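You operate a simulated robot arm through the tools that you are given. There is no shell and no other tool.

You are at the controls of a simulated robot arm. One attempt, no reset.

Task
Top up the orange-banded pipes. At the end: there are four orange-banded pipes on the top of the lamp table, made up from those on the shelf of the lamp table; the white magnet from the shelf of the lamp table is on the top of the lamp table; the green magnet from the shelf of the lamp table is on the top of the lamp table; whatever was shut is shut again. Leave all else as you found it, and nothing knocked over. Set down upright: orange-banded pipe.

The check looks at the end state, three seconds after you hand in, the way a careful person would. Anything else that was tipped, shoved, dropped, spilled or broken makes it a failure.

Robot
A 7-joint arm with a two-finger parallel gripper, fixed in place. Base frame: the origin is at the foot of the arm, x ahead of it, y to its left, z up; the work surface is at about z = 0.8. Units: m, rad, N and s.
Its first joint turns from -2.601 to 2.601 rad. Payload 3.43 kg.
Tool frame: the origin (TCP) lies between the finger pads and is the grasp point; the fingertips stand 0.03 m ahead of it; z points along the fingers, y is the line along which they close. Largest opening 0.094 m; finger width 0.028, thickness 0.01; the body of the gripper, 0.05 by 0.096 m, starts 0.055 m behind the TCP.
Orientation is that of the tool frame in the base frame, as a unit quaternion [x, y, z, w]. With the fingers straight down and closing along the base's y, the tool's x points along the base's -x, its y along +y and its z along -z.

Tools
- The arm moves only by the tool step_arm. Its argument "series" is a list of rows, each a list of 3 entries, a list of its own where there are three numbers: the shift along the base's x, y, z in cm, then the turn, a rotation vector about the base's x, y, z in rad, then the closure in counts, from 0 (fully open) to 255 (shut). In form: [[[dx, dy, dz], [wx, wy, wz], gripper], ...]. A call has 1 to 20 rows; each row shifts and turns the commanded pose from where the row before left it. Each row takes 0.2 s and may step no farther than 0.05 m and 0.15 rad from the row before; otherwise, or with a gripper value out of range, the whole call is refused. Where a pose cannot be reached the arm comes as near as it can. A force on the tool above 40 N (or 10 N above the force at the start of the call, whichever is more), or a blocked arm, ends the call early, and 0.2 s more pass. Each finger travels about 0.045 m/s and halts on what it meets, pressing with about 38 N; the grip force reading is that of the motor and also rises with nothing between the fingers. The clock runs only during rows and for 0.2 s after the last one: add rows that do not move to give the fingers time. It gives the time, the measured TCP pose, the force on the tool (base axes), the opening and the grip force at its end, in the units of the frame above (readings bear some noise), with the torque about the TCP (base axes, N m) and any sound that the robot's microphone picked up.
- Cameras (640 x 400 px; columns grow to the right, rows downward): "scene" is fixed at [0.3999, 0.4995, 1.0559]; the picture's right is [-0.88, -0.47, 0.00], its down [-0.13, 0.24, -0.96] and it looks along [0.45, -0.85, -0.27] (base axes); focal length 322 px, centre (320, 200). "wrist" rides on the gripper at [0.076, 0.014, -0.103] in the tool frame; the picture's right is [-0.18, 0.98, 0.00], its down [-0.75, -0.14, -0.64] and it looks along [-0.63, -0.12, 0.77] (tool axes); focal length 243 px, centre (320, 200). There is no depth. A picture from a camera that has moved, and an enlarged one, comes with that camera's place and axes in the base frame and with its lens.
- grab_frame(camera): a new picture of that camera. The clock stands still meanwhile.
- close_up(camera, box): a new picture of the part [left, top, right, bottom] of that camera's present view, enlarged. The clock stands still meanwhile.
- sign_off(): hands the job in; it is judged then, once.

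Nothing tells you positions but the pictures and the camera data. Unless the task says otherwise, let go and move clear before handing in.

The tools are called as a command line: name --argument value ..., lists and objects as JSON in quotes. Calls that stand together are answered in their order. step_arm: Moves the arm, as the interface text tells. Its arguments: {"type":"object","properties":{"series":{"type":"array","items":{"type":"array"}}},"required":["series"]} The other tools are called the same way: grab_frame (camera) takes a picture; close_up (camera, box) takes an enlarged picture of a part of a camera's view; sign_off () hands the job in.

At the start:

```text
clock: 0.0
position: [0.7464, -0.3272, 1.0859]
tcp_rot: [0.001, 1.0, -0.001, 0.0]
wrist_force: [0.0, -0.8, -0.4]
moment: [0.02, -0.01, -0.01]
opening: 0.0938
finger_force: 0.1
```

scene: 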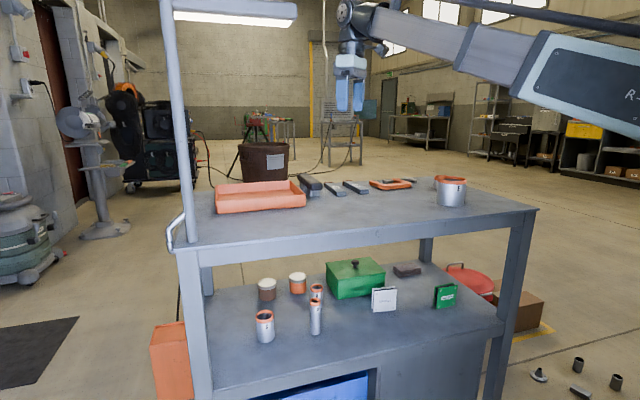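
wrist: 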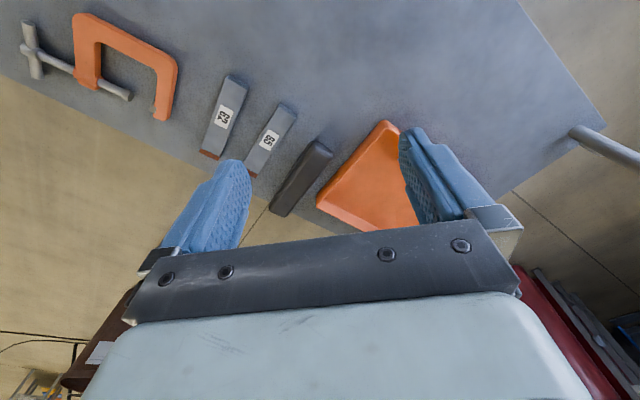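

I see a lamp table with a top and a lower shelf. The shelf holds pipes, tins, a green box and two magnets. I'll look closer before moving.

close_up --camera "scene" --box '[200, 240, 360, 340]'

close_up --camera "scene" --box '[320, 240, 480, 340]'

close_up --camera "scene" --box '[200, 160, 360, 260]'

close_up --camera "scene" --box '[340, 150, 500, 250]'

close_up --camera "scene" --box '[140, 160, 560, 400]'

```text
4.00 times, centred on (280, 290) of scene
camera zoom: at [0.3999, 0.4995, 1.0559], right [-0.88, -0.47, 0.0], down [-0.13, 0.24, -0.96], along [0.45, -0.85, -0.27], focal length 1290 px, centre (480, -160)
```

zoom: 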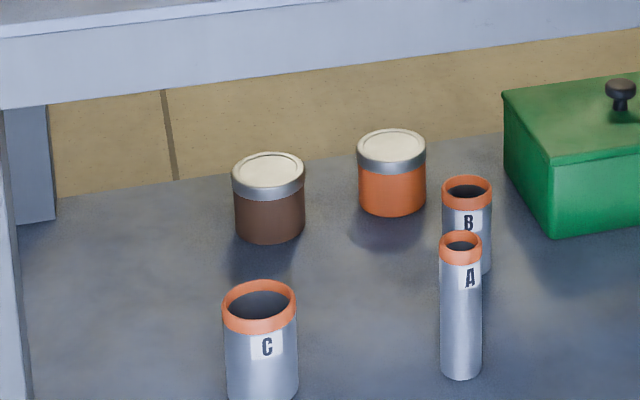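

```text
4.00 times, centred on (400, 290) of scene
camera zoom: at [0.3999, 0.4995, 1.0559], right [-0.88, -0.47, 0.0], down [-0.13, 0.24, -0.96], along [0.45, -0.85, -0.27], focal length 1290 px, centre (0, -160)
```

zoom: 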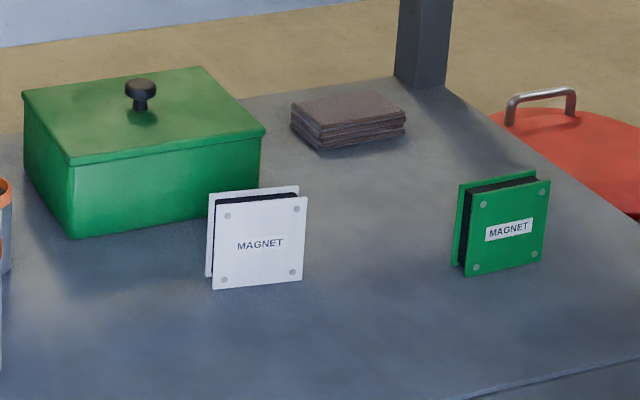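

```text
4.00 times, centred on (280, 210) of scene
camera zoom: at [0.3999, 0.4995, 1.0559], right [-0.88, -0.47, 0.0], down [-0.13, 0.24, -0.96], along [0.45, -0.85, -0.27], focal length 1290 px, centre (480, 160)
```

zoom: 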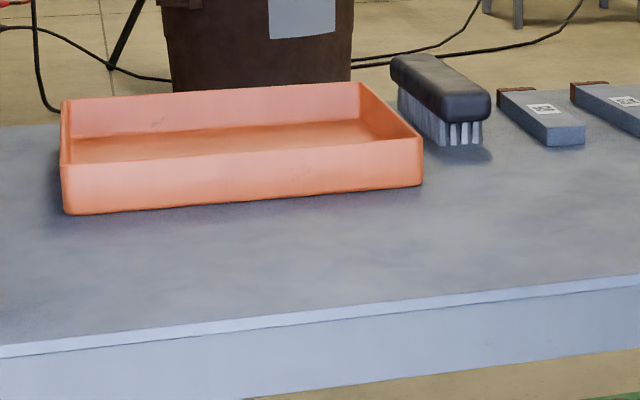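

```text
4.00 times, centred on (420, 200) of scene
camera zoom: at [0.3999, 0.4995, 1.0559], right [-0.88, -0.47, 0.0], down [-0.13, 0.24, -0.96], along [0.45, -0.85, -0.27], focal length 1290 px, centre (-80, 200)
```

zoom: 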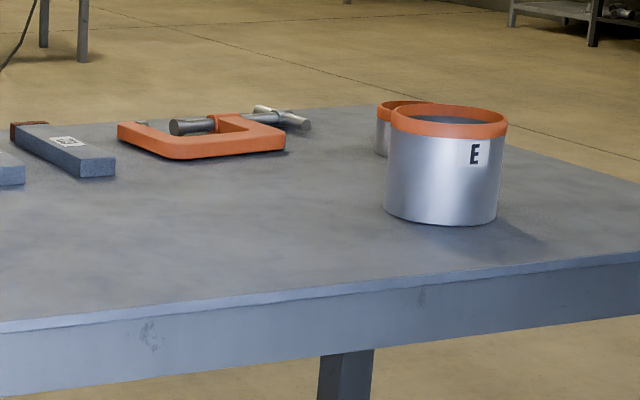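

```text
1.52 times, centred on (350, 280) of scene
camera zoom: at [0.3999, 0.4995, 1.0559], right [-0.88, -0.47, 0.0], down [-0.13, 0.24, -0.96], along [0.45, -0.85, -0.27], focal length 491 px, centre (274, 78)
```

zoom: 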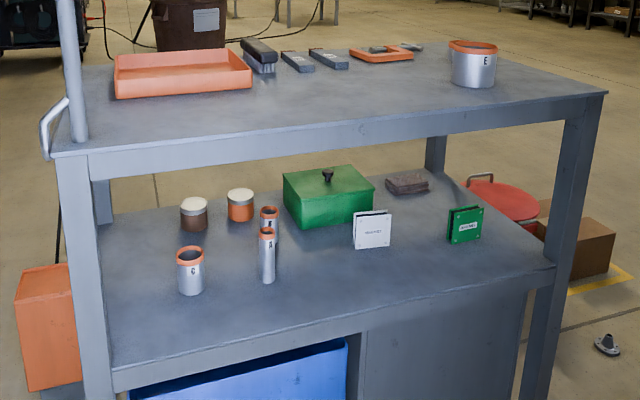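

The two magnets and pipes A, B and C stand on the shelf. E stands on top with another orange-banded piece behind it. I'll swing the tool to face the table squarely and look down at that end to count what is on top.

step_arm --series '[[[-3.75, 0, 1], [0, 0, -0.098], 0], [[-3.75, 0, 1], [0, 0, -0.098], 0], [[-3.75, 0, 1], [0, 0, -0.098], 0], [[-3.75, 0, 1], [0, 0, -0.098], 0], [[-3.75, 0, 1], [0, 0, -0.098], 0], [[-3.75, 0, 1], [0, 0, -0.098], 0], [[-3.75, 0, 0], [0, 0, -0.098], 0], [[-3.75, 0, 0], [0, 0, -0.099], 0], [[0, 0, 0], [0, 0, 0], 0]]'

grab_frame --camera "wrist"

grab_frame --camera "scene"

```text
clock: 0.8
position: [0.6524, -0.3275, 1.109]
tcp_rot: [0.121, 0.993, -0.003, 0.004]
wrist_force: [3.1, 0.4, -3.7]
moment: [-0.25, 0.14, -0.2]
opening: 0.094
finger_force: 0.1
stopped in row 3: the force on the tool passed its limit at 62 N (the readings are from after the stop); the commanded pose is now the measured one
```

```text
taken
camera wrist: at [0.5812, -0.2968, 1.2116], right [0.42, 0.91, 0.0], down [0.69, -0.31, 0.65], along [0.59, -0.27, -0.76], focal length 243 px, centre (320, 200)
```

wrist: 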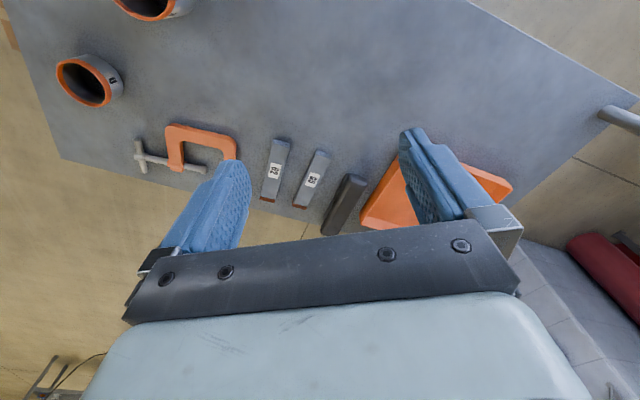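

```text
taken
```

scene: 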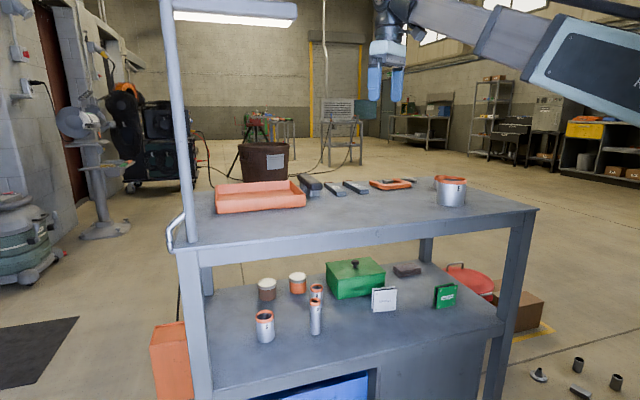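

Nothing is in contact, so the trip came from moving too fast. D and E are both pipes on top, which means I need two more. I'll continue more gently.

step_arm --series '[[[-1, 0, 0], [0, 0, -0.03], 0], [[-2, 0, 0], [0, 0, -0.05], 0], [[-2, 0, 0], [0, 0, -0.06], 0], [[-2, 0, 0], [0, 0, -0.06], 0], [[-2, 0, 0], [0, 0, -0.06], 0], [[-2, 0, 0], [0, 0, -0.06], 0], [[-2, 0, 0], [0, 0, -0.06], 0], [[-2, 0, 0], [0, 0, -0.06], 0], [[-2, 0, 0], [0, 0, -0.06], 0], [[-2, 0, 0], [0, 0, -0.05], 0], [[-1, 0, 0], [0, 0, 0], 0], [[0, 0, 0], [0, 0, 0], 0]]'

grab_frame --camera "wrist"

grab_frame --camera "scene"

```text
clock: 1.3
position: [0.6374, -0.3302, 1.1089]
tcp_rot: [0.143, 0.99, -0.005, 0.008]
wrist_force: [6.4, 1.1, -6.6]
moment: [-0.62, 0.28, -0.45]
opening: 0.0942
finger_force: 0.0
stopped in row 2: the force on the tool passed its limit at 48 N (the readings are from after the stop); the commanded pose is now the measured one
```

```text
taken
camera wrist: at [0.5666, -0.2941, 1.2109], right [0.45, 0.89, -0.01], down [0.67, -0.34, 0.65], along [0.58, -0.3, -0.76], focal length 243 px, centre (320, 200)
```

wrist: 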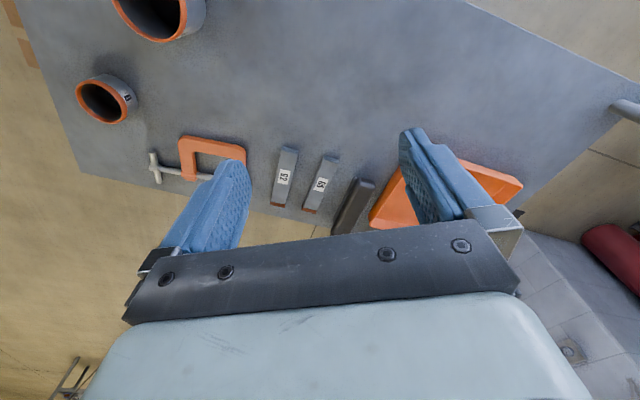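

```text
taken
```

scene: 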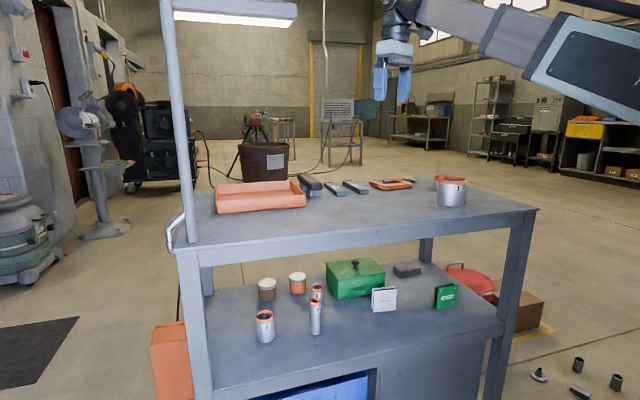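

The limit tripped again although I see no contact. I'll hold still and read the force.

step_arm --series '[[[0, 0, 0], [0, 0, 0], 0], [[0, 0, 0], [0, 0, 0], 0], [[0, 0, 0], [0, 0, 0], 0]]'

step_arm --series '[[[0, 0, 1], [0, 0, 0], 0], [[0, 0, 1], [0, 0, 0], 0], [[0, 0, 0], [0, 0, 0], 0]]'

step_arm --series '[[[0, 0, 0], [0, 0, -0.03], 0], [[0, 0, 0], [0, 0, -0.05], 0], [[0, 0, 0], [0, 0, -0.05], 0]]'

```text
clock: 2.1
position: [0.6364, -0.3305, 1.109]
tcp_rot: [0.143, 0.99, -0.006, 0.008]
wrist_force: [5.6, -0.2, -12.0]
moment: [-0.32, -0.06, -0.14]
opening: 0.0941
finger_force: 0.0
```

```text
clock: 2.5
position: [0.6383, -0.3298, 1.1161]
tcp_rot: [0.143, 0.99, -0.007, 0.012]
wrist_force: [7.0, -3.1, -13.8]
moment: [-0.19, -0.02, -0.1]
opening: 0.0939
finger_force: 0.1
stopped in row 1: the force on the tool passed its limit at 49 N (the readings are from after the stop); the commanded pose is now the measured one
```

```text
clock: 3.3
position: [0.6375, -0.3296, 1.1165]
tcp_rot: [0.207, 0.978, -0.007, 0.008]
wrist_force: [1.4, -2.1, -4.1]
moment: [0.09, -0.18, 0.13]
opening: 0.0943
finger_force: 0.0
```

Something above resists upward motion, possibly the arm against itself. I'll look closely at the wrist and move down a little.

close_up --camera "scene" --box '[340, 0, 500, 100]'

step_arm --series '[[[0, 0, -1], [0, 0, 0], 0], [[0, 0, -1], [0, 0, 0], 0], [[0, 0, -1], [0, 0, 0], 0], [[0, 0, -1], [0, 0, 0], 0], [[0, 0, 0], [0, 0, 0], 0]]'

```text
4.00 times, centred on (420, 50) of scene
camera zoom: at [0.3999, 0.4995, 1.0559], right [-0.88, -0.47, 0.0], down [-0.13, 0.24, -0.96], along [0.45, -0.85, -0.27], focal length 1290 px, centre (-80, 800)
```

zoom: 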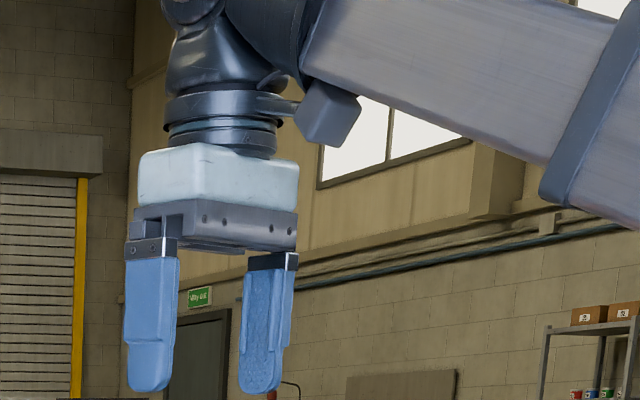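

```text
clock: 4.5
position: [0.6363, -0.3303, 1.0775]
tcp_rot: [0.207, 0.978, -0.008, 0.009]
wrist_force: [-0.6, -0.2, 0.1]
moment: [-0.06, 0.04, -0.04]
opening: 0.094
finger_force: 0.0
```

That explains it: the wrist camera's housing touches the forearm when the tool points straight down with the arm drawn in. Pitching the tool forward opens that gap, and I need that pitch for the shelf anyway. I'll yaw square to the table and pitch forward about 45°.

step_arm --series '[[[0, 0, 0], [0, 0, -0.07], 0], [[0, 0, 0], [0, 0, -0.075], 0], [[0, 0, 0], [0, 0, -0.075], 0], [[0, 0, 0], [0, 0, -0.075], 0], [[0, 0, 0], [0, 0, -0.073], 0], [[0, 0, 0], [-0.055, -0.055, 0], 0], [[0, 0, 0], [-0.055, -0.055, 0], 0], [[0, 0, 0], [-0.055, -0.055, 0], 0], [[0, 0, 0], [-0.055, -0.055, 0], 0], [[0, 0, 0], [-0.055, -0.055, 0], 0], [[0, 0, 0], [-0.055, -0.055, 0], 0], [[0, 0, 0], [-0.055, -0.055, 0], 0], [[0, 0, 0], [-0.055, -0.055, 0], 0], [[0, 0, 0], [-0.055, -0.055, 0], 0], [[0, 0, 0], [-0.055, -0.055, 0], 0], [[0, 0, 0], [0, 0, 0], 0]]'

grab_frame --camera "wrist"

grab_frame --camera "scene"

```text
clock: 7.9
position: [0.6383, -0.3309, 1.0756]
tcp_rot: [0.354, 0.85, -0.154, 0.358]
wrist_force: [0.1, 0.6, 0.5]
moment: [-0.02, 0.02, 0.01]
opening: 0.0941
finger_force: 0.1
```

```text
taken
camera wrist: at [0.5595, -0.2314, 1.0941], right [0.79, 0.6, 0.12], down [-0.05, -0.14, 0.99], along [0.61, -0.79, -0.08], focal length 243 px, centre (320, 200)
```

wrist: 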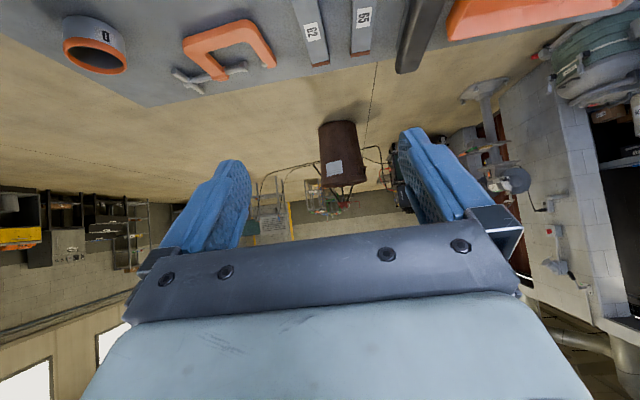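

```text
taken
```

scene: 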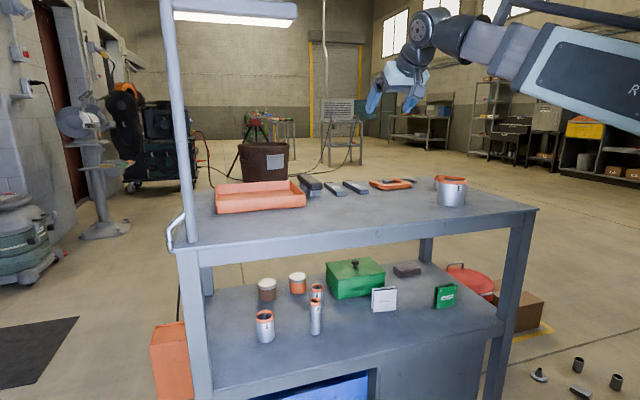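

The tool is pitched 44° and square to the table. Next I'll back off in front of the table, then test how low and how close in the arm can go.

step_arm --series '[[[-0.7, 0.7, 0], [0, 0, 0], 0], [[-1.4, 1.4, 0], [0, 0, 0], 0], [[-1.4, 1.4, 0], [0, 0, 0], 0], [[-1.4, 1.4, 0], [0, 0, 0], 0], [[-1.4, 1.4, 0], [0, 0, 0], 0], [[-1.4, 1.4, 0], [0, 0, 0], 0], [[-1.4, 1.4, 0], [0, 0, 0], 0], [[-1.4, 1.4, 0], [0, 0, 0], 0], [[-1.4, 1.4, 0], [0, 0, 0], 0], [[-1.4, 1.4, 0], [0, 0, 0], 0], [[-0.7, 0.7, 0], [0, 0, 0], 0], [[0, 0, 0], [0, 0, 0], 0]]'

grab_frame --camera "scene"

grab_frame --camera "wrist"

```text
clock: 10.5
position: [0.5732, -0.2156, 1.1203]
tcp_rot: [0.354, 0.851, -0.154, 0.357]
wrist_force: [-0.4, 0.0, 0.0]
moment: [0.02, 0.03, 0.01]
opening: 0.0939
finger_force: 0.1
out of reach, approached as far as the arm can: row 5, 6, 7, 8, 9, 10, 11
```

```text
taken
```

scene: 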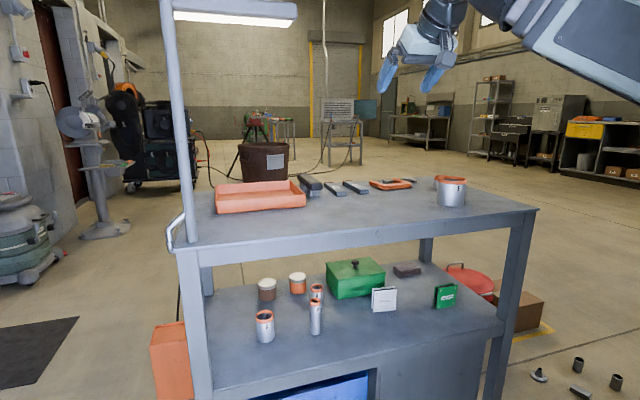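

```text
taken
camera wrist: at [0.4937, -0.1151, 1.1373], right [0.79, 0.6, 0.12], down [-0.05, -0.14, 0.99], along [0.61, -0.79, -0.08], focal length 243 px, centre (320, 200)
```

wrist: 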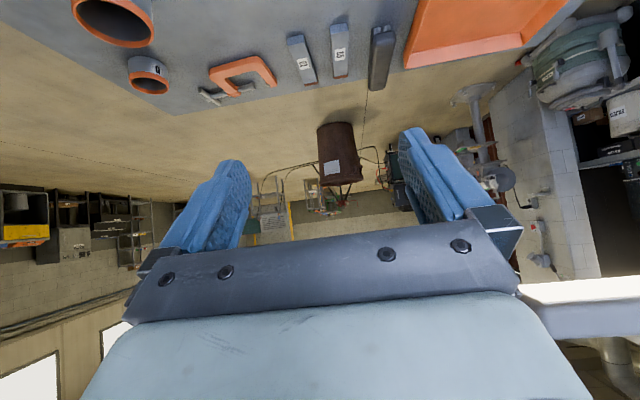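

The closest the arm can draw in at this height is a radius of about 0.61 m. Pipes A and C sit farther along the table, where there is room in front of it. I'll slide that way with the height kept modest, because the lamp hangs over the left half.

step_arm --series '[[[0.7, 0.7, 0], [0, 0, 0], 0], [[1.4, 1.4, 0], [0, 0, 0], 0], [[1.4, 1.4, 0], [0, 0, 0], 0], [[1.4, 1.4, 0], [0, 0, 0], 0], [[1.4, 1.4, 0], [0, 0, 0], 0], [[1.4, 1.4, 0], [0, 0, 0], 0], [[1.4, 1.4, 0], [0, 0, 0], 0], [[1.4, 1.4, 0], [0, 0, 0], 0], [[1.4, 1.4, 0], [0, 0, 0], 0], [[1.4, 1.4, 0], [0, 0, 0], 0], [[0.7, 0.7, 0], [0, 0, 0], 0], [[0, 0, 0], [0, 0, 0], 0]]'

grab_frame --camera "scene"

```text
clock: 13.1
position: [0.7119, -0.074, 1.1191]
tcp_rot: [0.353, 0.851, -0.153, 0.357]
wrist_force: [0.2, 0.4, 0.0]
moment: [-0.01, -0.05, 0.01]
opening: 0.0939
finger_force: 0.1
```

```text
taken
```

scene: 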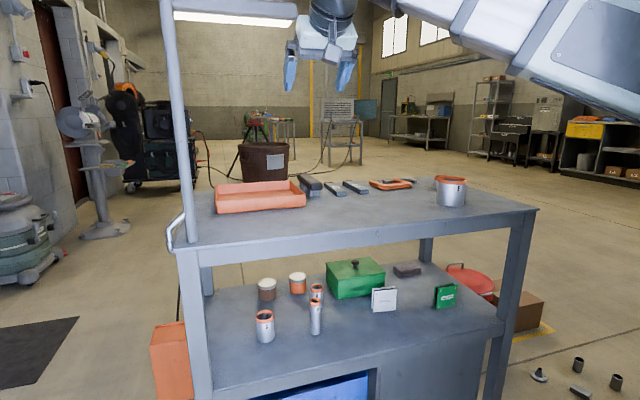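

The command now tracks the measured pose. I'm at t≈0.45 and just over the table's front edge, so I'll back off 7 cm and go down in front of the table.

step_arm --series '[[[-1, 1, 0], [0, 0, 0], 0], [[-1.5, 1.5, 0], [0, 0, 0], 0], [[-1.5, 1.5, 0], [0, 0, 0], 0], [[-1, 1, 0], [0, 0, 0], 0], [[-0.5, 0.5, -1], [0, 0, 0], 0], [[0, 0, -2], [0, 0, 0], 0], [[0, 0, -2], [0, 0, 0], 0], [[0, 0, -2], [0, 0, 0], 0], [[0, 0, -2], [0, 0, 0], 0], [[0, 0, -2], [0, 0, 0], 0], [[0, 0, -2], [0, 0, 0], 0], [[0, 0, -2], [0, 0, 0], 0], [[0, 0, -2], [0, 0, 0], 0], [[0, 0, -2], [0, 0, 0], 0], [[0, 0, 0], [0, 0, 0], 0]]'

grab_frame --camera "scene"

grab_frame --camera "wrist"

```text
clock: 16.3
position: [0.6574, -0.0206, 0.9309]
tcp_rot: [0.353, 0.851, -0.153, 0.358]
wrist_force: [-0.4, 0.3, 0.2]
moment: [0.01, 0.0, 0.03]
opening: 0.0941
finger_force: 0.1
```

```text
taken
```

scene: 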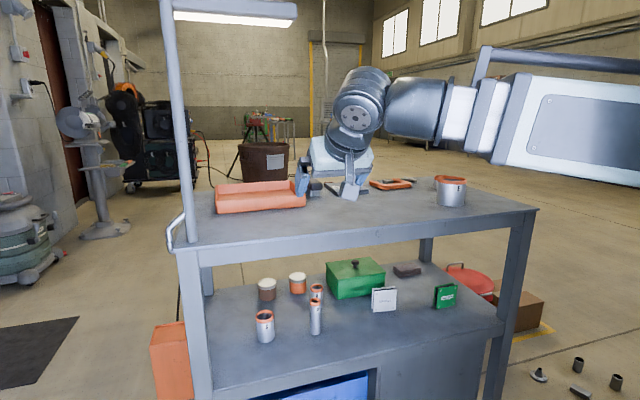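

```text
taken
camera wrist: at [0.5786, 0.08, 0.9479], right [0.79, 0.6, 0.12], down [-0.05, -0.14, 0.99], along [0.61, -0.79, -0.08], focal length 243 px, centre (320, 200)
```

wrist: 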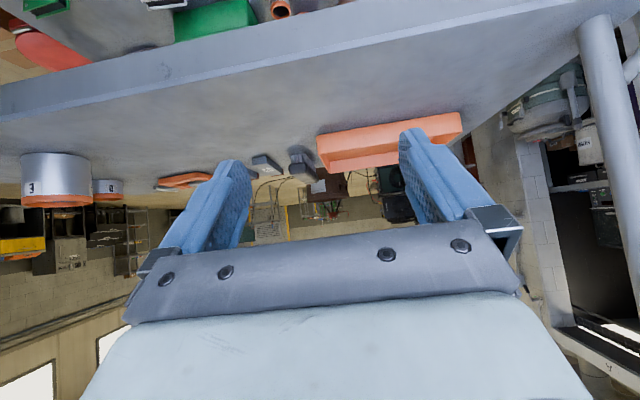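

The view past the table's front edge is clear: edge at n≈0.55 with the top at z≈0.8. I'll continue down in front of the table.

step_arm --series '[[[0, 0, -1], [0, 0, 0], 0], [[0, 0, -2], [0, 0, 0], 0], [[0, 0, -2], [0, 0, 0], 0], [[0, 0, -2], [0, 0, 0], 0], [[0, 0, -2], [0, 0, 0], 0], [[0, 0, -2], [0, 0, 0], 0], [[0, 0, -2], [0, 0, 0], 0], [[0, 0, -2], [0, 0, 0], 0], [[0, 0, -2], [0, 0, 0], 0], [[0, 0, -2], [0, 0, 0], 0], [[0, 0, -2], [0, 0, 0], 0], [[0, 0, -2], [0, 0, 0], 0], [[0, 0, -2], [0, 0, 0], 0], [[0, 0, 0], [0, 0, 0], 0]]'

grab_frame --camera "scene"

grab_frame --camera "wrist"

```text
clock: 19.3
position: [0.6564, -0.0187, 0.6782]
tcp_rot: [0.354, 0.85, -0.153, 0.358]
wrist_force: [0.4, -0.4, -0.1]
moment: [0.0, 0.01, 0.0]
opening: 0.094
finger_force: 0.1
```

```text
taken
```

scene: 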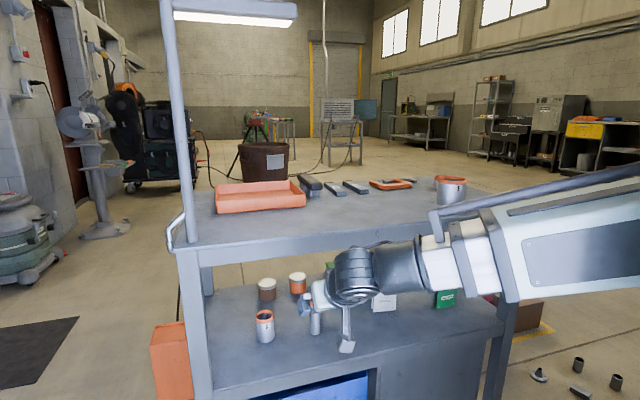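

```text
taken
camera wrist: at [0.578, 0.0805, 0.6957], right [0.79, 0.6, 0.12], down [-0.05, -0.14, 0.99], along [0.61, -0.79, -0.08], focal length 243 px, centre (320, 200)
```

wrist: 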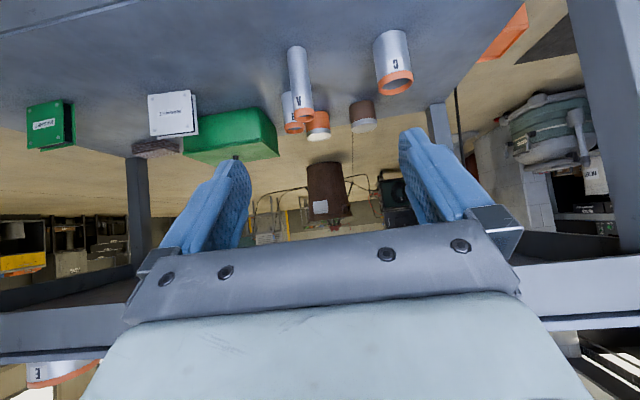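

The view under the table is excellent. A and C are the easiest pipes, near the front at about (0.785, -0.197) and (0.90, -0.115); the magnets are at about (0.64, -0.39) and (0.47, -0.505). I'll line up with A and drop lower to fix the shelf height by parallax.

step_arm --series '[[[-0.5, -0.5, -1], [0, 0, 0], 0], [[-1, -1, -2], [0, 0, 0], 0], [[-1, -1, -2], [0, 0, 0], 0], [[0, 0, -2], [0, 0, 0], 0], [[0, 0, -2], [0, 0, 0], 0], [[0, 0, -1], [0, 0, 0], 0], [[0, 0, 0], [0, 0, 0], 0]]'

grab_frame --camera "wrist"

close_up --camera "wrist" --box '[220, 40, 420, 165]'

grab_frame --camera "scene"

```text
clock: 20.9
position: [0.6316, -0.044, 0.5799]
tcp_rot: [0.353, 0.851, -0.154, 0.357]
wrist_force: [0.1, -0.8, 0.6]
moment: [0.01, -0.01, -0.02]
opening: 0.0942
finger_force: 0.1
```

```text
taken
camera wrist: at [0.5525, 0.0556, 0.5974], right [0.79, 0.6, 0.12], down [-0.05, -0.14, 0.99], along [0.61, -0.79, -0.08], focal length 243 px, centre (320, 200)
```

wrist: 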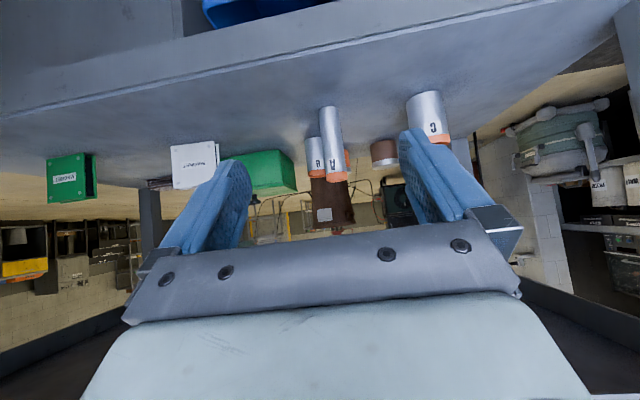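

```text
3.20 times, centred on (320, 102) of wrist
camera zoom: at [0.5525, 0.0556, 0.5974], right [0.79, 0.6, 0.12], down [-0.05, -0.14, 0.99], along [0.61, -0.79, -0.08], focal length 776 px, centre (320, 512)
```

zoom: 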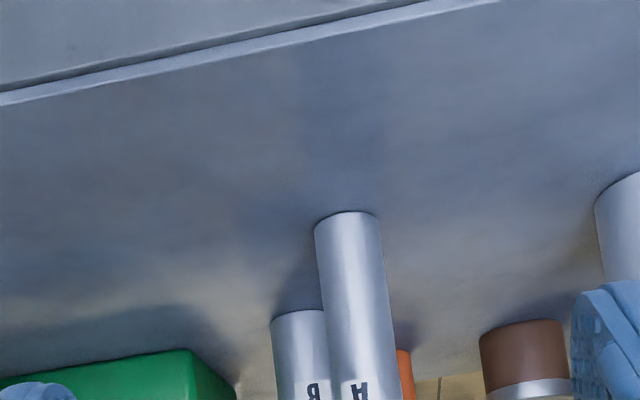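

```text
taken
```

scene: 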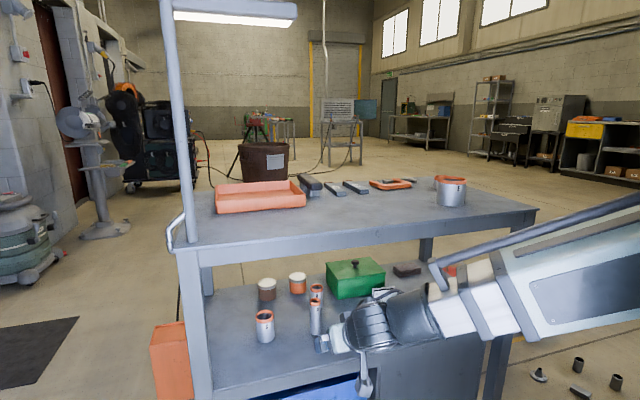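

Parallax puts the shelf at z≈0.437 and A's axis at about (0.788, -0.204), with its top near 0.537. I'll drop to grasp height and go in most of the way, then check.

step_arm --series '[[[0, 0, -1], [0, 0, 0], 0], [[0, 0, -2], [0, 0, 0], 0], [[0, 0, -2], [0, 0, 0], 0], [[0, 0, -2], [0, 0, 0], 0], [[0.7, -0.7, -0.5], [0, 0, 0], 0], [[1.4, -1.4, 0], [0, 0, 0], 0], [[1.4, -1.4, 0], [0, 0, 0], 0], [[1.4, -1.4, 0], [0, 0, 0], 0], [[1.4, -1.4, 0], [0, 0, 0], 0], [[1.4, -1.5, 0], [0, 0, 0], 0], [[1.4, -1.5, 0], [0, 0, 0], 0], [[0.7, -0.8, 0], [0, 0, 0], 0], [[0, 0, 0], [0, 0, 0], 0]]'

grab_frame --camera "wrist"

grab_frame --camera "scene"

```text
clock: 23.7
position: [0.73, -0.1461, 0.5054]
tcp_rot: [0.353, 0.851, -0.153, 0.358]
wrist_force: [-0.3, 0.0, 0.2]
moment: [0.0, 0.03, 0.01]
opening: 0.0941
finger_force: 0.0
```

```text
taken
camera wrist: at [0.6525, -0.0459, 0.5221], right [0.79, 0.6, 0.12], down [-0.05, -0.14, 0.99], along [0.61, -0.79, -0.08], focal length 243 px, centre (320, 200)
```

wrist: 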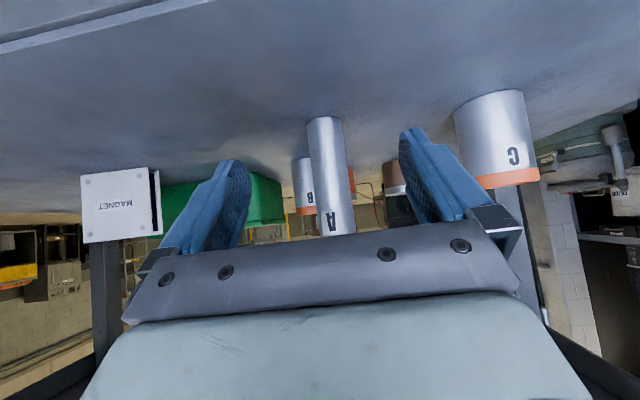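

```text
taken
```

scene: 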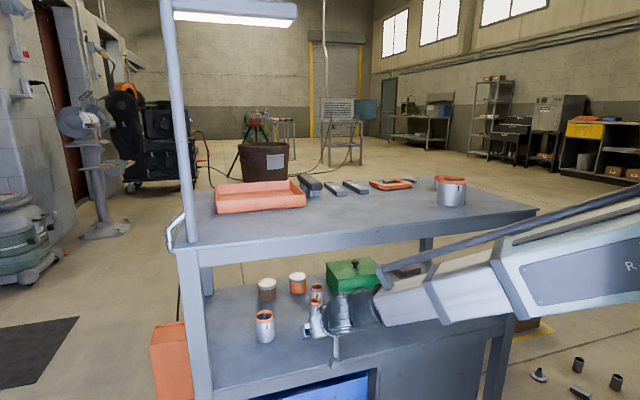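

A is centred between the fingers and needs 8.6 cm more. The forearm's rod stays clear of the apron. I'm going in and closing.

step_arm --series '[[[0.8, -0.8, 0], [0, 0, 0], 0], [[1.3, -1.3, 0], [0, 0, 0], 0], [[1.3, -1.3, 0], [0, 0, 0], 0], [[1.3, -1.3, 0], [0, 0, 0], 0], [[0.9, -0.9, 0], [0, 0, 0], 0], [[0.5, -0.4, 0], [0, 0, 0], 0], [[0, 0, 0], [0, 0, 0], 0]]'

grab_frame --camera "wrist"

grab_frame --camera "scene"

```text
clock: 25.3
position: [0.7915, -0.2055, 0.5042]
tcp_rot: [0.353, 0.851, -0.153, 0.357]
wrist_force: [0.2, 0.1, -0.2]
moment: [-0.02, 0.04, 0.05]
opening: 0.0938
finger_force: 0.2
```

```text
taken
camera wrist: at [0.7135, -0.1055, 0.5221], right [0.79, 0.6, 0.12], down [-0.05, -0.14, 0.99], along [0.61, -0.79, -0.08], focal length 243 px, centre (320, 200)
```

wrist: 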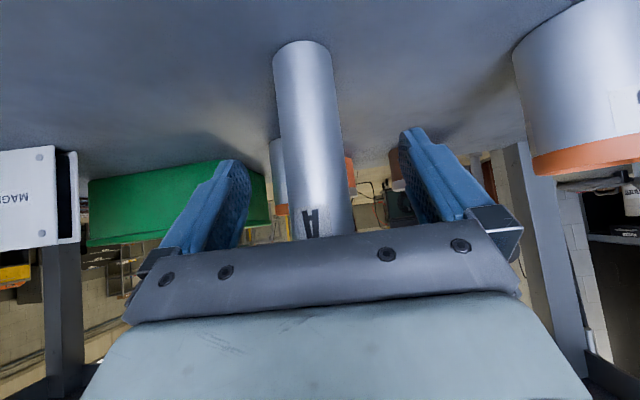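

```text
taken
```

scene: 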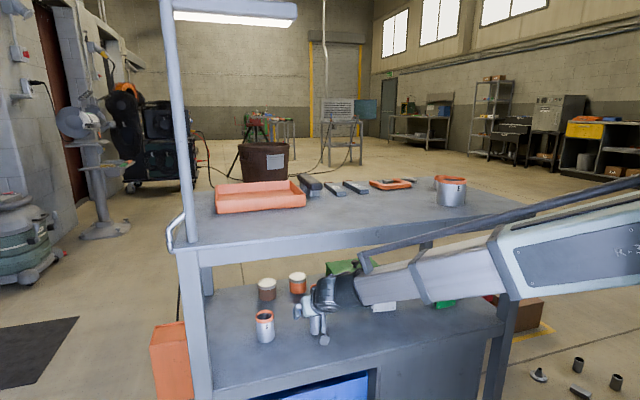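

A is well centred between the pads, so I'm closing the gripper.

step_arm --series '[[[0, 0, 0], [0, 0, 0], 100], [[0, 0, 0], [0, 0, 0], 150], [[0, 0, 0], [0, 0, 0], 180], [[0, 0, 0], [0, 0, 0], 210], [[0, 0, 0], [0, 0, 0], 255], [[0, 0, 0], [0, 0, 0], 255], [[0, 0, 0], [0, 0, 0], 255]]'

grab_frame --camera "wrist"

```text
clock: 26.9
position: [0.7924, -0.2046, 0.5043]
tcp_rot: [0.353, 0.85, -0.154, 0.358]
wrist_force: [1.9, 0.4, 0.7]
moment: [0.07, -0.11, 0.0]
opening: 0.0337
finger_force: 37.8
```

```text
taken
camera wrist: at [0.7134, -0.1053, 0.5221], right [0.79, 0.6, 0.12], down [-0.05, -0.14, 0.99], along [0.61, -0.79, -0.08], focal length 243 px, centre (320, 200)
```

wrist: 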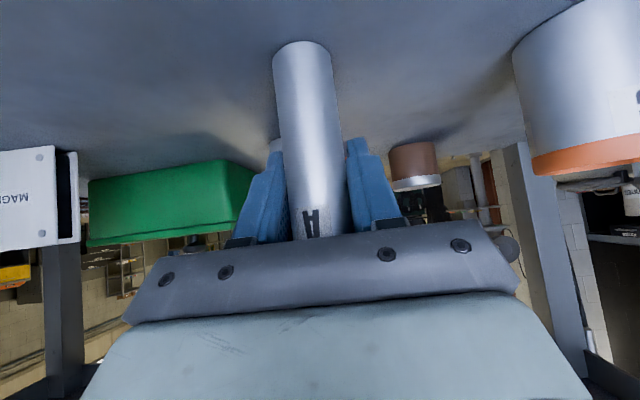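

A is gripped at 0.034 m wide. I'll lift it just clear, back out from under the top, and then check.

step_arm --series '[[[0, 0, 0.5], [0, 0, 0], 255], [[0, 0, 0.8], [0, 0, 0], 255], [[-0.7, 0.7, 0], [0, 0, 0], 255], [[-1.3, 1.3, 0], [0, 0, 0], 255], [[-1.4, 1.4, 0], [0, 0, 0], 255], [[-1.4, 1.4, 0], [0, 0, 0], 255], [[-1.4, 1.4, 0.3], [0, 0, 0], 255], [[-1.4, 1.4, 0.3], [0, 0, 0], 255], [[-1.4, 1.4, 0.3], [0, 0, 0], 255], [[-1.4, 1.4, 0.3], [0, 0, 0], 255], [[-1.4, 1.4, 0.3], [0, 0, 0], 255], [[-1.4, 1.4, 0.3], [0, 0, 0], 255], [[-1.4, 1.4, 0.3], [0, 0, 0], 255], [[-1.4, 1.4, 0.3], [0, 0, 0], 255], [[-0.7, 0.7, 0], [0, 0, 0], 255], [[0, 0, 0], [0, 0, 0], 255]]'

grab_frame --camera "wrist"

grab_frame --camera "scene"

```text
clock: 30.3
position: [0.6242, -0.0385, 0.5407]
tcp_rot: [0.354, 0.851, -0.154, 0.357]
wrist_force: [0.8, -0.6, -1.3]
moment: [-0.02, -0.02, -0.02]
opening: 0.0334
finger_force: 37.9
```

```text
taken
camera wrist: at [0.5457, 0.0613, 0.5584], right [0.79, 0.6, 0.12], down [-0.05, -0.14, 0.99], along [0.61, -0.79, -0.08], focal length 243 px, centre (320, 200)
```

wrist: 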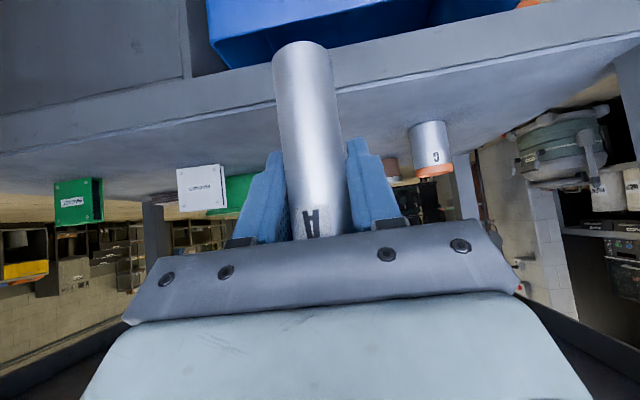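

```text
taken
```

scene: 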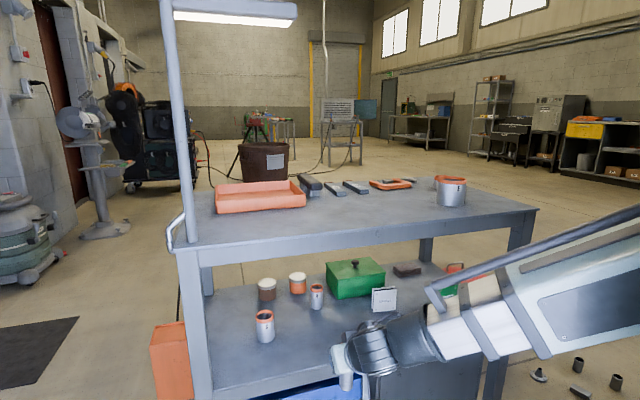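

A hangs straight in the gripper and nothing else moved. I'll raise it in front of the table to above top height.

step_arm --series '[[[0, 0, 1], [0, 0, 0], 255], [[0, 0, 2], [0, 0, 0], 255], [[0, 0, 2], [0, 0, 0], 255], [[0, 0, 2.2], [0, 0, 0], 255], [[0, 0, 2.2], [0, 0, 0], 255], [[0, 0, 2.2], [0, 0, 0], 255], [[0, 0, 2.2], [0, 0, 0], 255], [[0, 0, 2.2], [0, 0, 0], 255], [[0, 0, 2.2], [0, 0, 0], 255], [[0, 0, 2.2], [0, 0, 0], 255], [[0, 0, 2.2], [0, 0, 0], 255], [[0, 0, 2.2], [0, 0, 0], 255], [[0, 0, 2.2], [0, 0, 0], 255], [[0, 0, 2.2], [0, 0, 0], 255], [[0, 0, 2.2], [0, 0, 0], 255], [[0, 0, 2.2], [0, 0, 0], 255], [[0, 0, 2.2], [0, 0, 0], 255], [[0, 0, 2.2], [0, 0, 0], 255], [[0, 0, 1], [0, 0, 0], 255], [[0, 0, 0], [0, 0, 0], 255]]'

step_arm --series '[[[0.7, 0.7, 0], [0, 0, 0], 255], [[1.4, 1.4, 0], [0, 0, 0], 255], [[1.4, 1.4, 0], [0, 0, 0], 255], [[1.4, 1.4, 0], [0, 0, 0], 255], [[1.4, 1.4, 0], [0, 0, 0], 255], [[1.3, 1.3, 0], [0, 0, 0], 255], [[0.6, 0.6, 0], [0, 0, 0], 255], [[0, 0, 0], [0, 0, 0], 255]]'

grab_frame --camera "wrist"

grab_frame --camera "scene"

```text
clock: 34.5
position: [0.6504, -0.0338, 0.9258]
tcp_rot: [0.354, 0.851, -0.154, 0.357]
wrist_force: [0.1, -1.2, -1.4]
moment: [0.01, 0.0, -0.02]
opening: 0.0335
finger_force: 38.0
out of reach, approached as far as the arm can: row 9, 10, 11, 12, 13
```

```text
clock: 36.3
position: [0.7324, 0.0467, 0.9253]
tcp_rot: [0.354, 0.85, -0.154, 0.358]
wrist_force: [0.1, 0.7, -1.4]
moment: [-0.03, -0.03, 0.02]
opening: 0.0333
finger_force: 37.9
```

```text
taken
camera wrist: at [0.6549, 0.1469, 0.9434], right [0.79, 0.6, 0.12], down [-0.05, -0.14, 0.99], along [0.61, -0.79, -0.08], focal length 243 px, centre (320, 200)
```

wrist: 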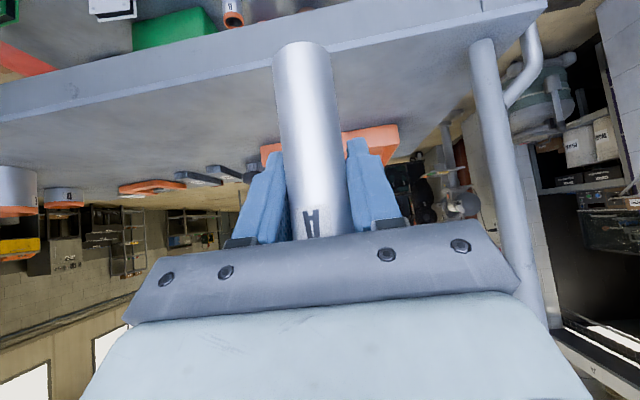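

```text
taken
```

scene: 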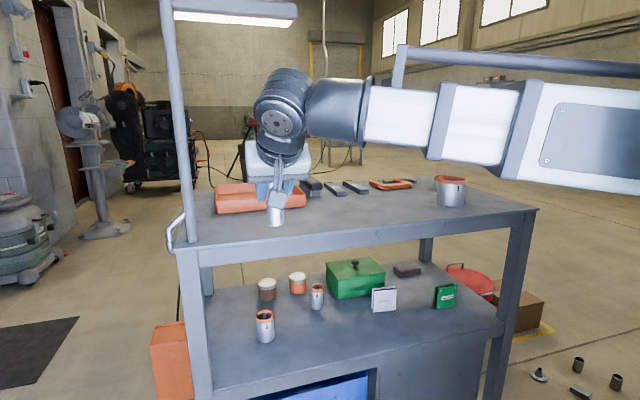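

The arm was pushed out a bit mid-way by its minimum reach but arrived fine, and A is held. I'll advance over the free front strip at n≈0.67, t≈0.54 and lower to just above the top.

step_arm --series '[[[0.6, -0.7, 0], [0, 0, 0], 255], [[1.3, -1.4, 0], [0, 0, 0], 255], [[1.3, -1.5, 0], [0, 0, 0], 255], [[1.3, -1.5, 0], [0, 0, 0], 255], [[1.3, -1.5, 0], [0, 0, 0], 255], [[1.3, -1.5, 0], [0, 0, 0], 255], [[1.3, -1.5, 0], [0, 0, 0], 255], [[1.3, -1.5, 0], [0, 0, 0], 255], [[1.3, -1.4, 0], [0, 0, 0], 255], [[1.3, -1.4, 0], [0, 0, 0], 255], [[0, 0, -1], [0, 0, 0], 255], [[0, 0, -1.5], [0, 0, 0], 255], [[0, 0, -1.5], [0, 0, 0], 255], [[0, 0, -0.5], [0, 0, 0], 255], [[0, 0, 0], [0, 0, 0], 255]]'

close_up --camera "scene" --box '[200, 150, 360, 250]'

grab_frame --camera "wrist"

```text
clock: 39.5
position: [0.856, -0.0918, 0.8794]
tcp_rot: [0.353, 0.851, -0.153, 0.357]
wrist_force: [0.5, -0.5, -1.9]
moment: [-0.07, 0.0, 0.01]
opening: 0.0334
finger_force: 38.1
```

```text
4.00 times, centred on (280, 200) of scene
camera zoom: at [0.3999, 0.4995, 1.0559], right [-0.88, -0.47, 0.0], down [-0.13, 0.24, -0.96], along [0.45, -0.85, -0.27], focal length 1290 px, centre (480, 200)
```

zoom: 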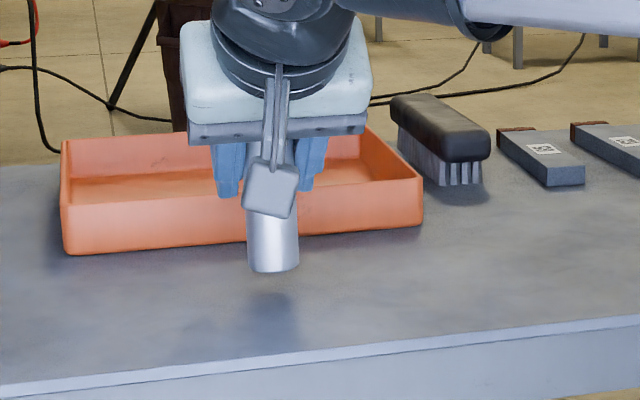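

```text
taken
camera wrist: at [0.7766, 0.0082, 0.8978], right [0.79, 0.6, 0.12], down [-0.05, -0.14, 0.99], along [0.61, -0.79, -0.08], focal length 243 px, centre (320, 200)
```

wrist: 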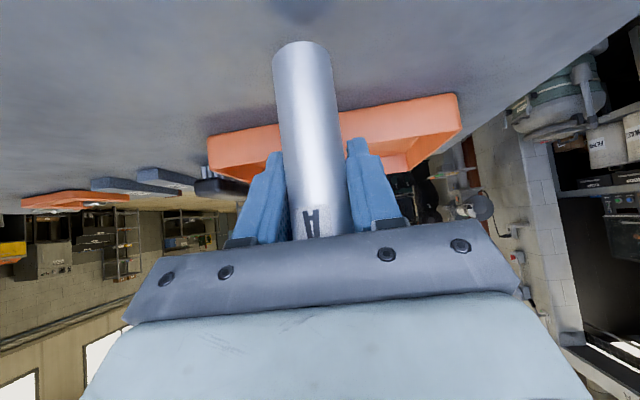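

The pipe hangs a little above the top. I'll lower it in small steps until I feel contact.

step_arm --series '[[[0, 0, -0.3], [0, 0, 0], 255], [[0, 0, -0.3], [0, 0, 0], 255], [[0, 0, -0.3], [0, 0, 0], 255], [[0, 0, 0], [0, 0, 0], 255]]'

step_arm --series '[[[0, 0, -0.2], [0, 0, 0], 255], [[0, 0, -0.2], [0, 0, 0], 255], [[0, 0, 0], [0, 0, 0], 255]]'

```text
clock: 40.5
position: [0.8547, -0.0905, 0.8713]
tcp_rot: [0.353, 0.851, -0.153, 0.357]
wrist_force: [-0.4, -0.4, -1.3]
moment: [0.03, -0.02, 0.0]
opening: 0.0332
finger_force: 37.4
```

```text
clock: 41.3
position: [0.8545, -0.0914, 0.8684]
tcp_rot: [0.354, 0.85, -0.154, 0.358]
wrist_force: [-0.3, 0.5, -2.2]
moment: [-0.02, -0.03, 0.01]
opening: 0.0336
finger_force: 37.6
```

step_arm --series '[[[0, 0, -0.2], [0, 0, 0], 255], [[0, 0, -0.2], [0, 0, 0], 255], [[0, 0, 0], [0, 0, 0], 255]]'

close_up --camera "scene" --box '[240, 180, 320, 230]'

```text
clock: 42.1
position: [0.8545, -0.0912, 0.8641]
tcp_rot: [0.354, 0.85, -0.153, 0.358]
wrist_force: [-0.4, 0.9, 14.9]
moment: [0.4, -0.01, 0.03]
opening: 0.0334
finger_force: 38.4
```

```text
8.00 times, centred on (280, 205) of scene
camera zoom: at [0.3999, 0.4995, 1.0559], right [-0.88, -0.47, 0.0], down [-0.13, 0.24, -0.96], along [0.45, -0.85, -0.27], focal length 2579 px, centre (640, 160)
```

zoom: 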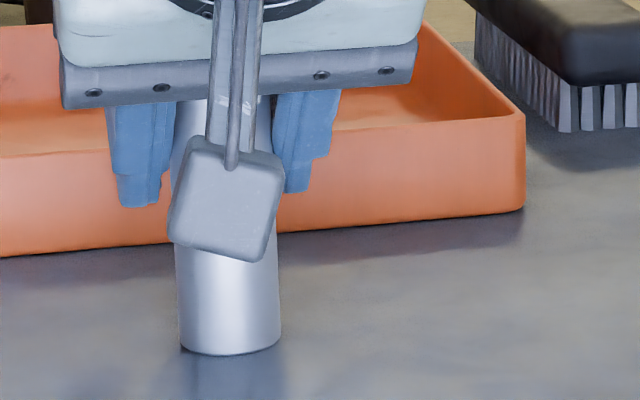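

Contact is at TCP z≈0.865 and the pipe sits flat on the top. I'm releasing gently and backing straight out.

step_arm --series '[[[0, 0, 0.1], [0, 0, 0], 170], [[0, 0, 0], [0, 0, 0], 150], [[0, 0, 0], [0, 0, 0], 110], [[0, 0, 0], [0, 0, 0], 60], [[0, 0, 0], [0, 0, 0], 20], [[0, 0, 0], [0, 0, 0], 20]]'

step_arm --series '[[[-0.5, 0.5, 0], [0, 0, 0], 0], [[-1, 1, 0], [0, 0, 0], 0], [[-1.4, 1.4, 0], [0, 0, 0], 0], [[-1.4, 1.4, 0], [0, 0, 0], 0], [[-1.4, 1.4, 0], [0, 0, 0], 0], [[-1.4, 1.4, 0], [0, 0, 0], 0], [[-1.4, 1.4, 0], [0, 0, 0], 0], [[-1.4, 1.4, 0], [0, 0, 0], 0], [[-1.4, 1.4, 0], [0, 0, 0], 0], [[-1.4, 1.4, 0], [0, 0, 0], 0], [[-0.5, 0.5, 0], [0, 0, 0], 0], [[0, 0, 0], [0, 0, 0], 0]]'

grab_frame --camera "scene"

grab_frame --camera "wrist"

```text
clock: 43.5
position: [0.8553, -0.0915, 0.8637]
tcp_rot: [0.353, 0.851, -0.153, 0.358]
wrist_force: [0.8, 1.0, 0.2]
moment: [-0.04, 0.01, -0.04]
opening: 0.087
finger_force: 0.0
```

```text
clock: 46.1
position: [0.7232, 0.0409, 0.8656]
tcp_rot: [0.353, 0.851, -0.153, 0.358]
wrist_force: [1.1, 0.5, 0.1]
moment: [0.01, -0.02, -0.01]
opening: 0.0941
finger_force: 0.1
```

```text
taken
```

scene: 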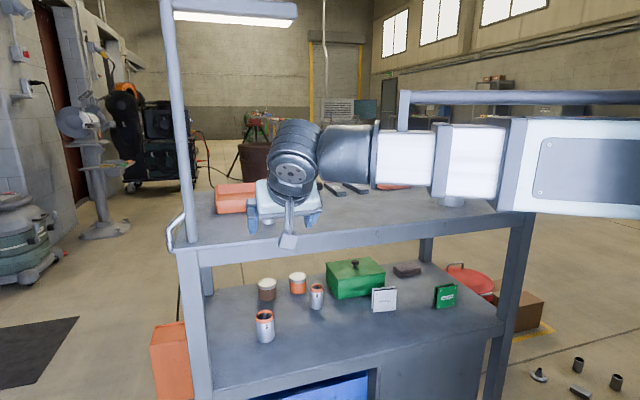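

```text
taken
camera wrist: at [0.6442, 0.1396, 0.8834], right [0.79, 0.6, 0.12], down [-0.05, -0.14, 0.99], along [0.61, -0.79, -0.08], focal length 243 px, centre (320, 200)
```

wrist: 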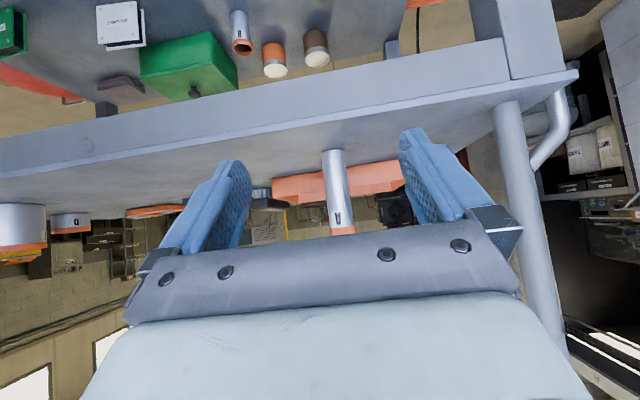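

A stands upright on the top. I'll descend in front of the table at t≈0.55 for pipe C.

step_arm --series '[[[0, 0, -1], [0, 0, 0], 0], [[0, 0, -2], [0, 0, 0], 0], [[0, 0, -2.2], [0, 0, 0], 0], [[0, 0, -2.2], [0, 0, 0], 0], [[0, 0, -2.2], [0, 0, 0], 0], [[0, 0, -2.2], [0, 0, 0], 0], [[0, 0, -2.2], [0, 0, 0], 0], [[0, 0, -2.2], [0, 0, 0], 0], [[0, 0, -2.2], [0, 0, 0], 0], [[0, 0, -2.2], [0, 0, 0], 0], [[0, 0, -2.2], [0, 0, 0], 0], [[0, 0, -2.2], [0, 0, 0], 0], [[0, 0, -2.2], [0, 0, 0], 0], [[0, 0, -2.2], [0, 0, 0], 0], [[0, 0, -2.2], [0, 0, 0], 0], [[0, 0, -1.8], [0, 0, 0], 0], [[0, 0, -1], [0, 0, 0], 0], [[0, 0, 0], [0, 0, 0], 0]]'

grab_frame --camera "wrist"

close_up --camera "wrist" --box '[240, 75, 400, 175]'

grab_frame --camera "scene"

```text
clock: 49.9
position: [0.7231, 0.0398, 0.5191]
tcp_rot: [0.354, 0.851, -0.154, 0.357]
wrist_force: [-0.1, 0.4, 0.2]
moment: [0.01, 0.0, 0.02]
opening: 0.0939
finger_force: 0.1
```

```text
taken
camera wrist: at [0.6445, 0.14, 0.5374], right [0.79, 0.6, 0.12], down [-0.05, -0.14, 0.99], along [0.61, -0.79, -0.08], focal length 243 px, centre (320, 200)
```

wrist: 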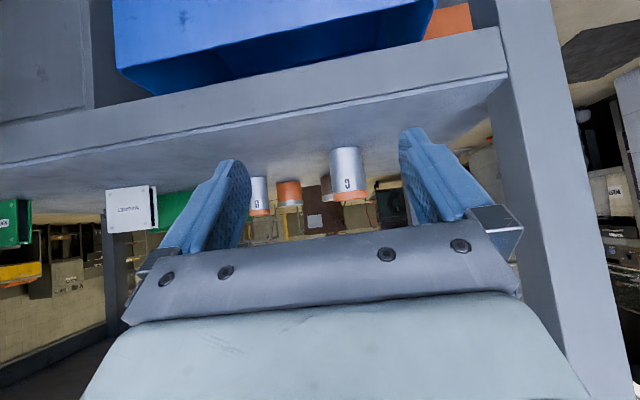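

```text
4.00 times, centred on (320, 125) of wrist
camera zoom: at [0.6445, 0.14, 0.5374], right [0.79, 0.6, 0.12], down [-0.05, -0.14, 0.99], along [0.61, -0.79, -0.08], focal length 970 px, centre (320, 500)
```

zoom: 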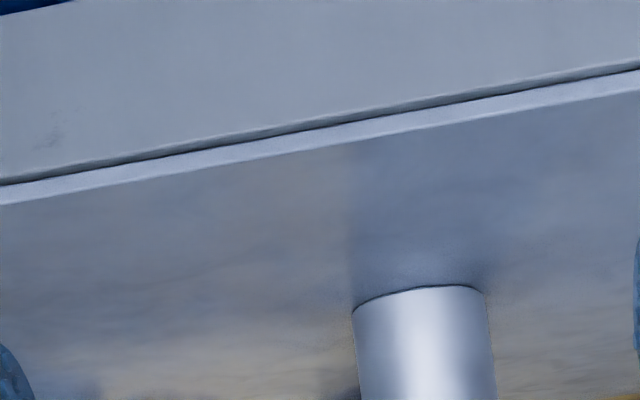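

```text
taken
```

scene: 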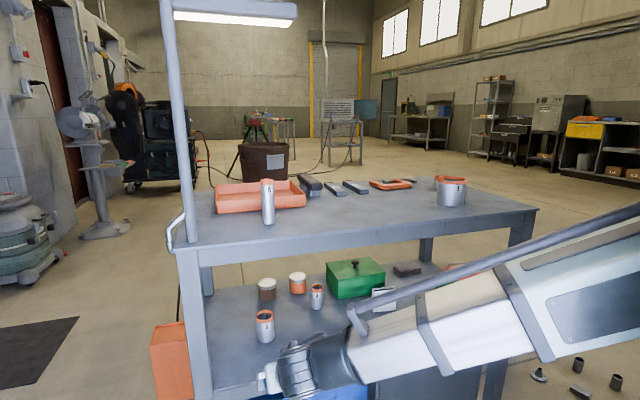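

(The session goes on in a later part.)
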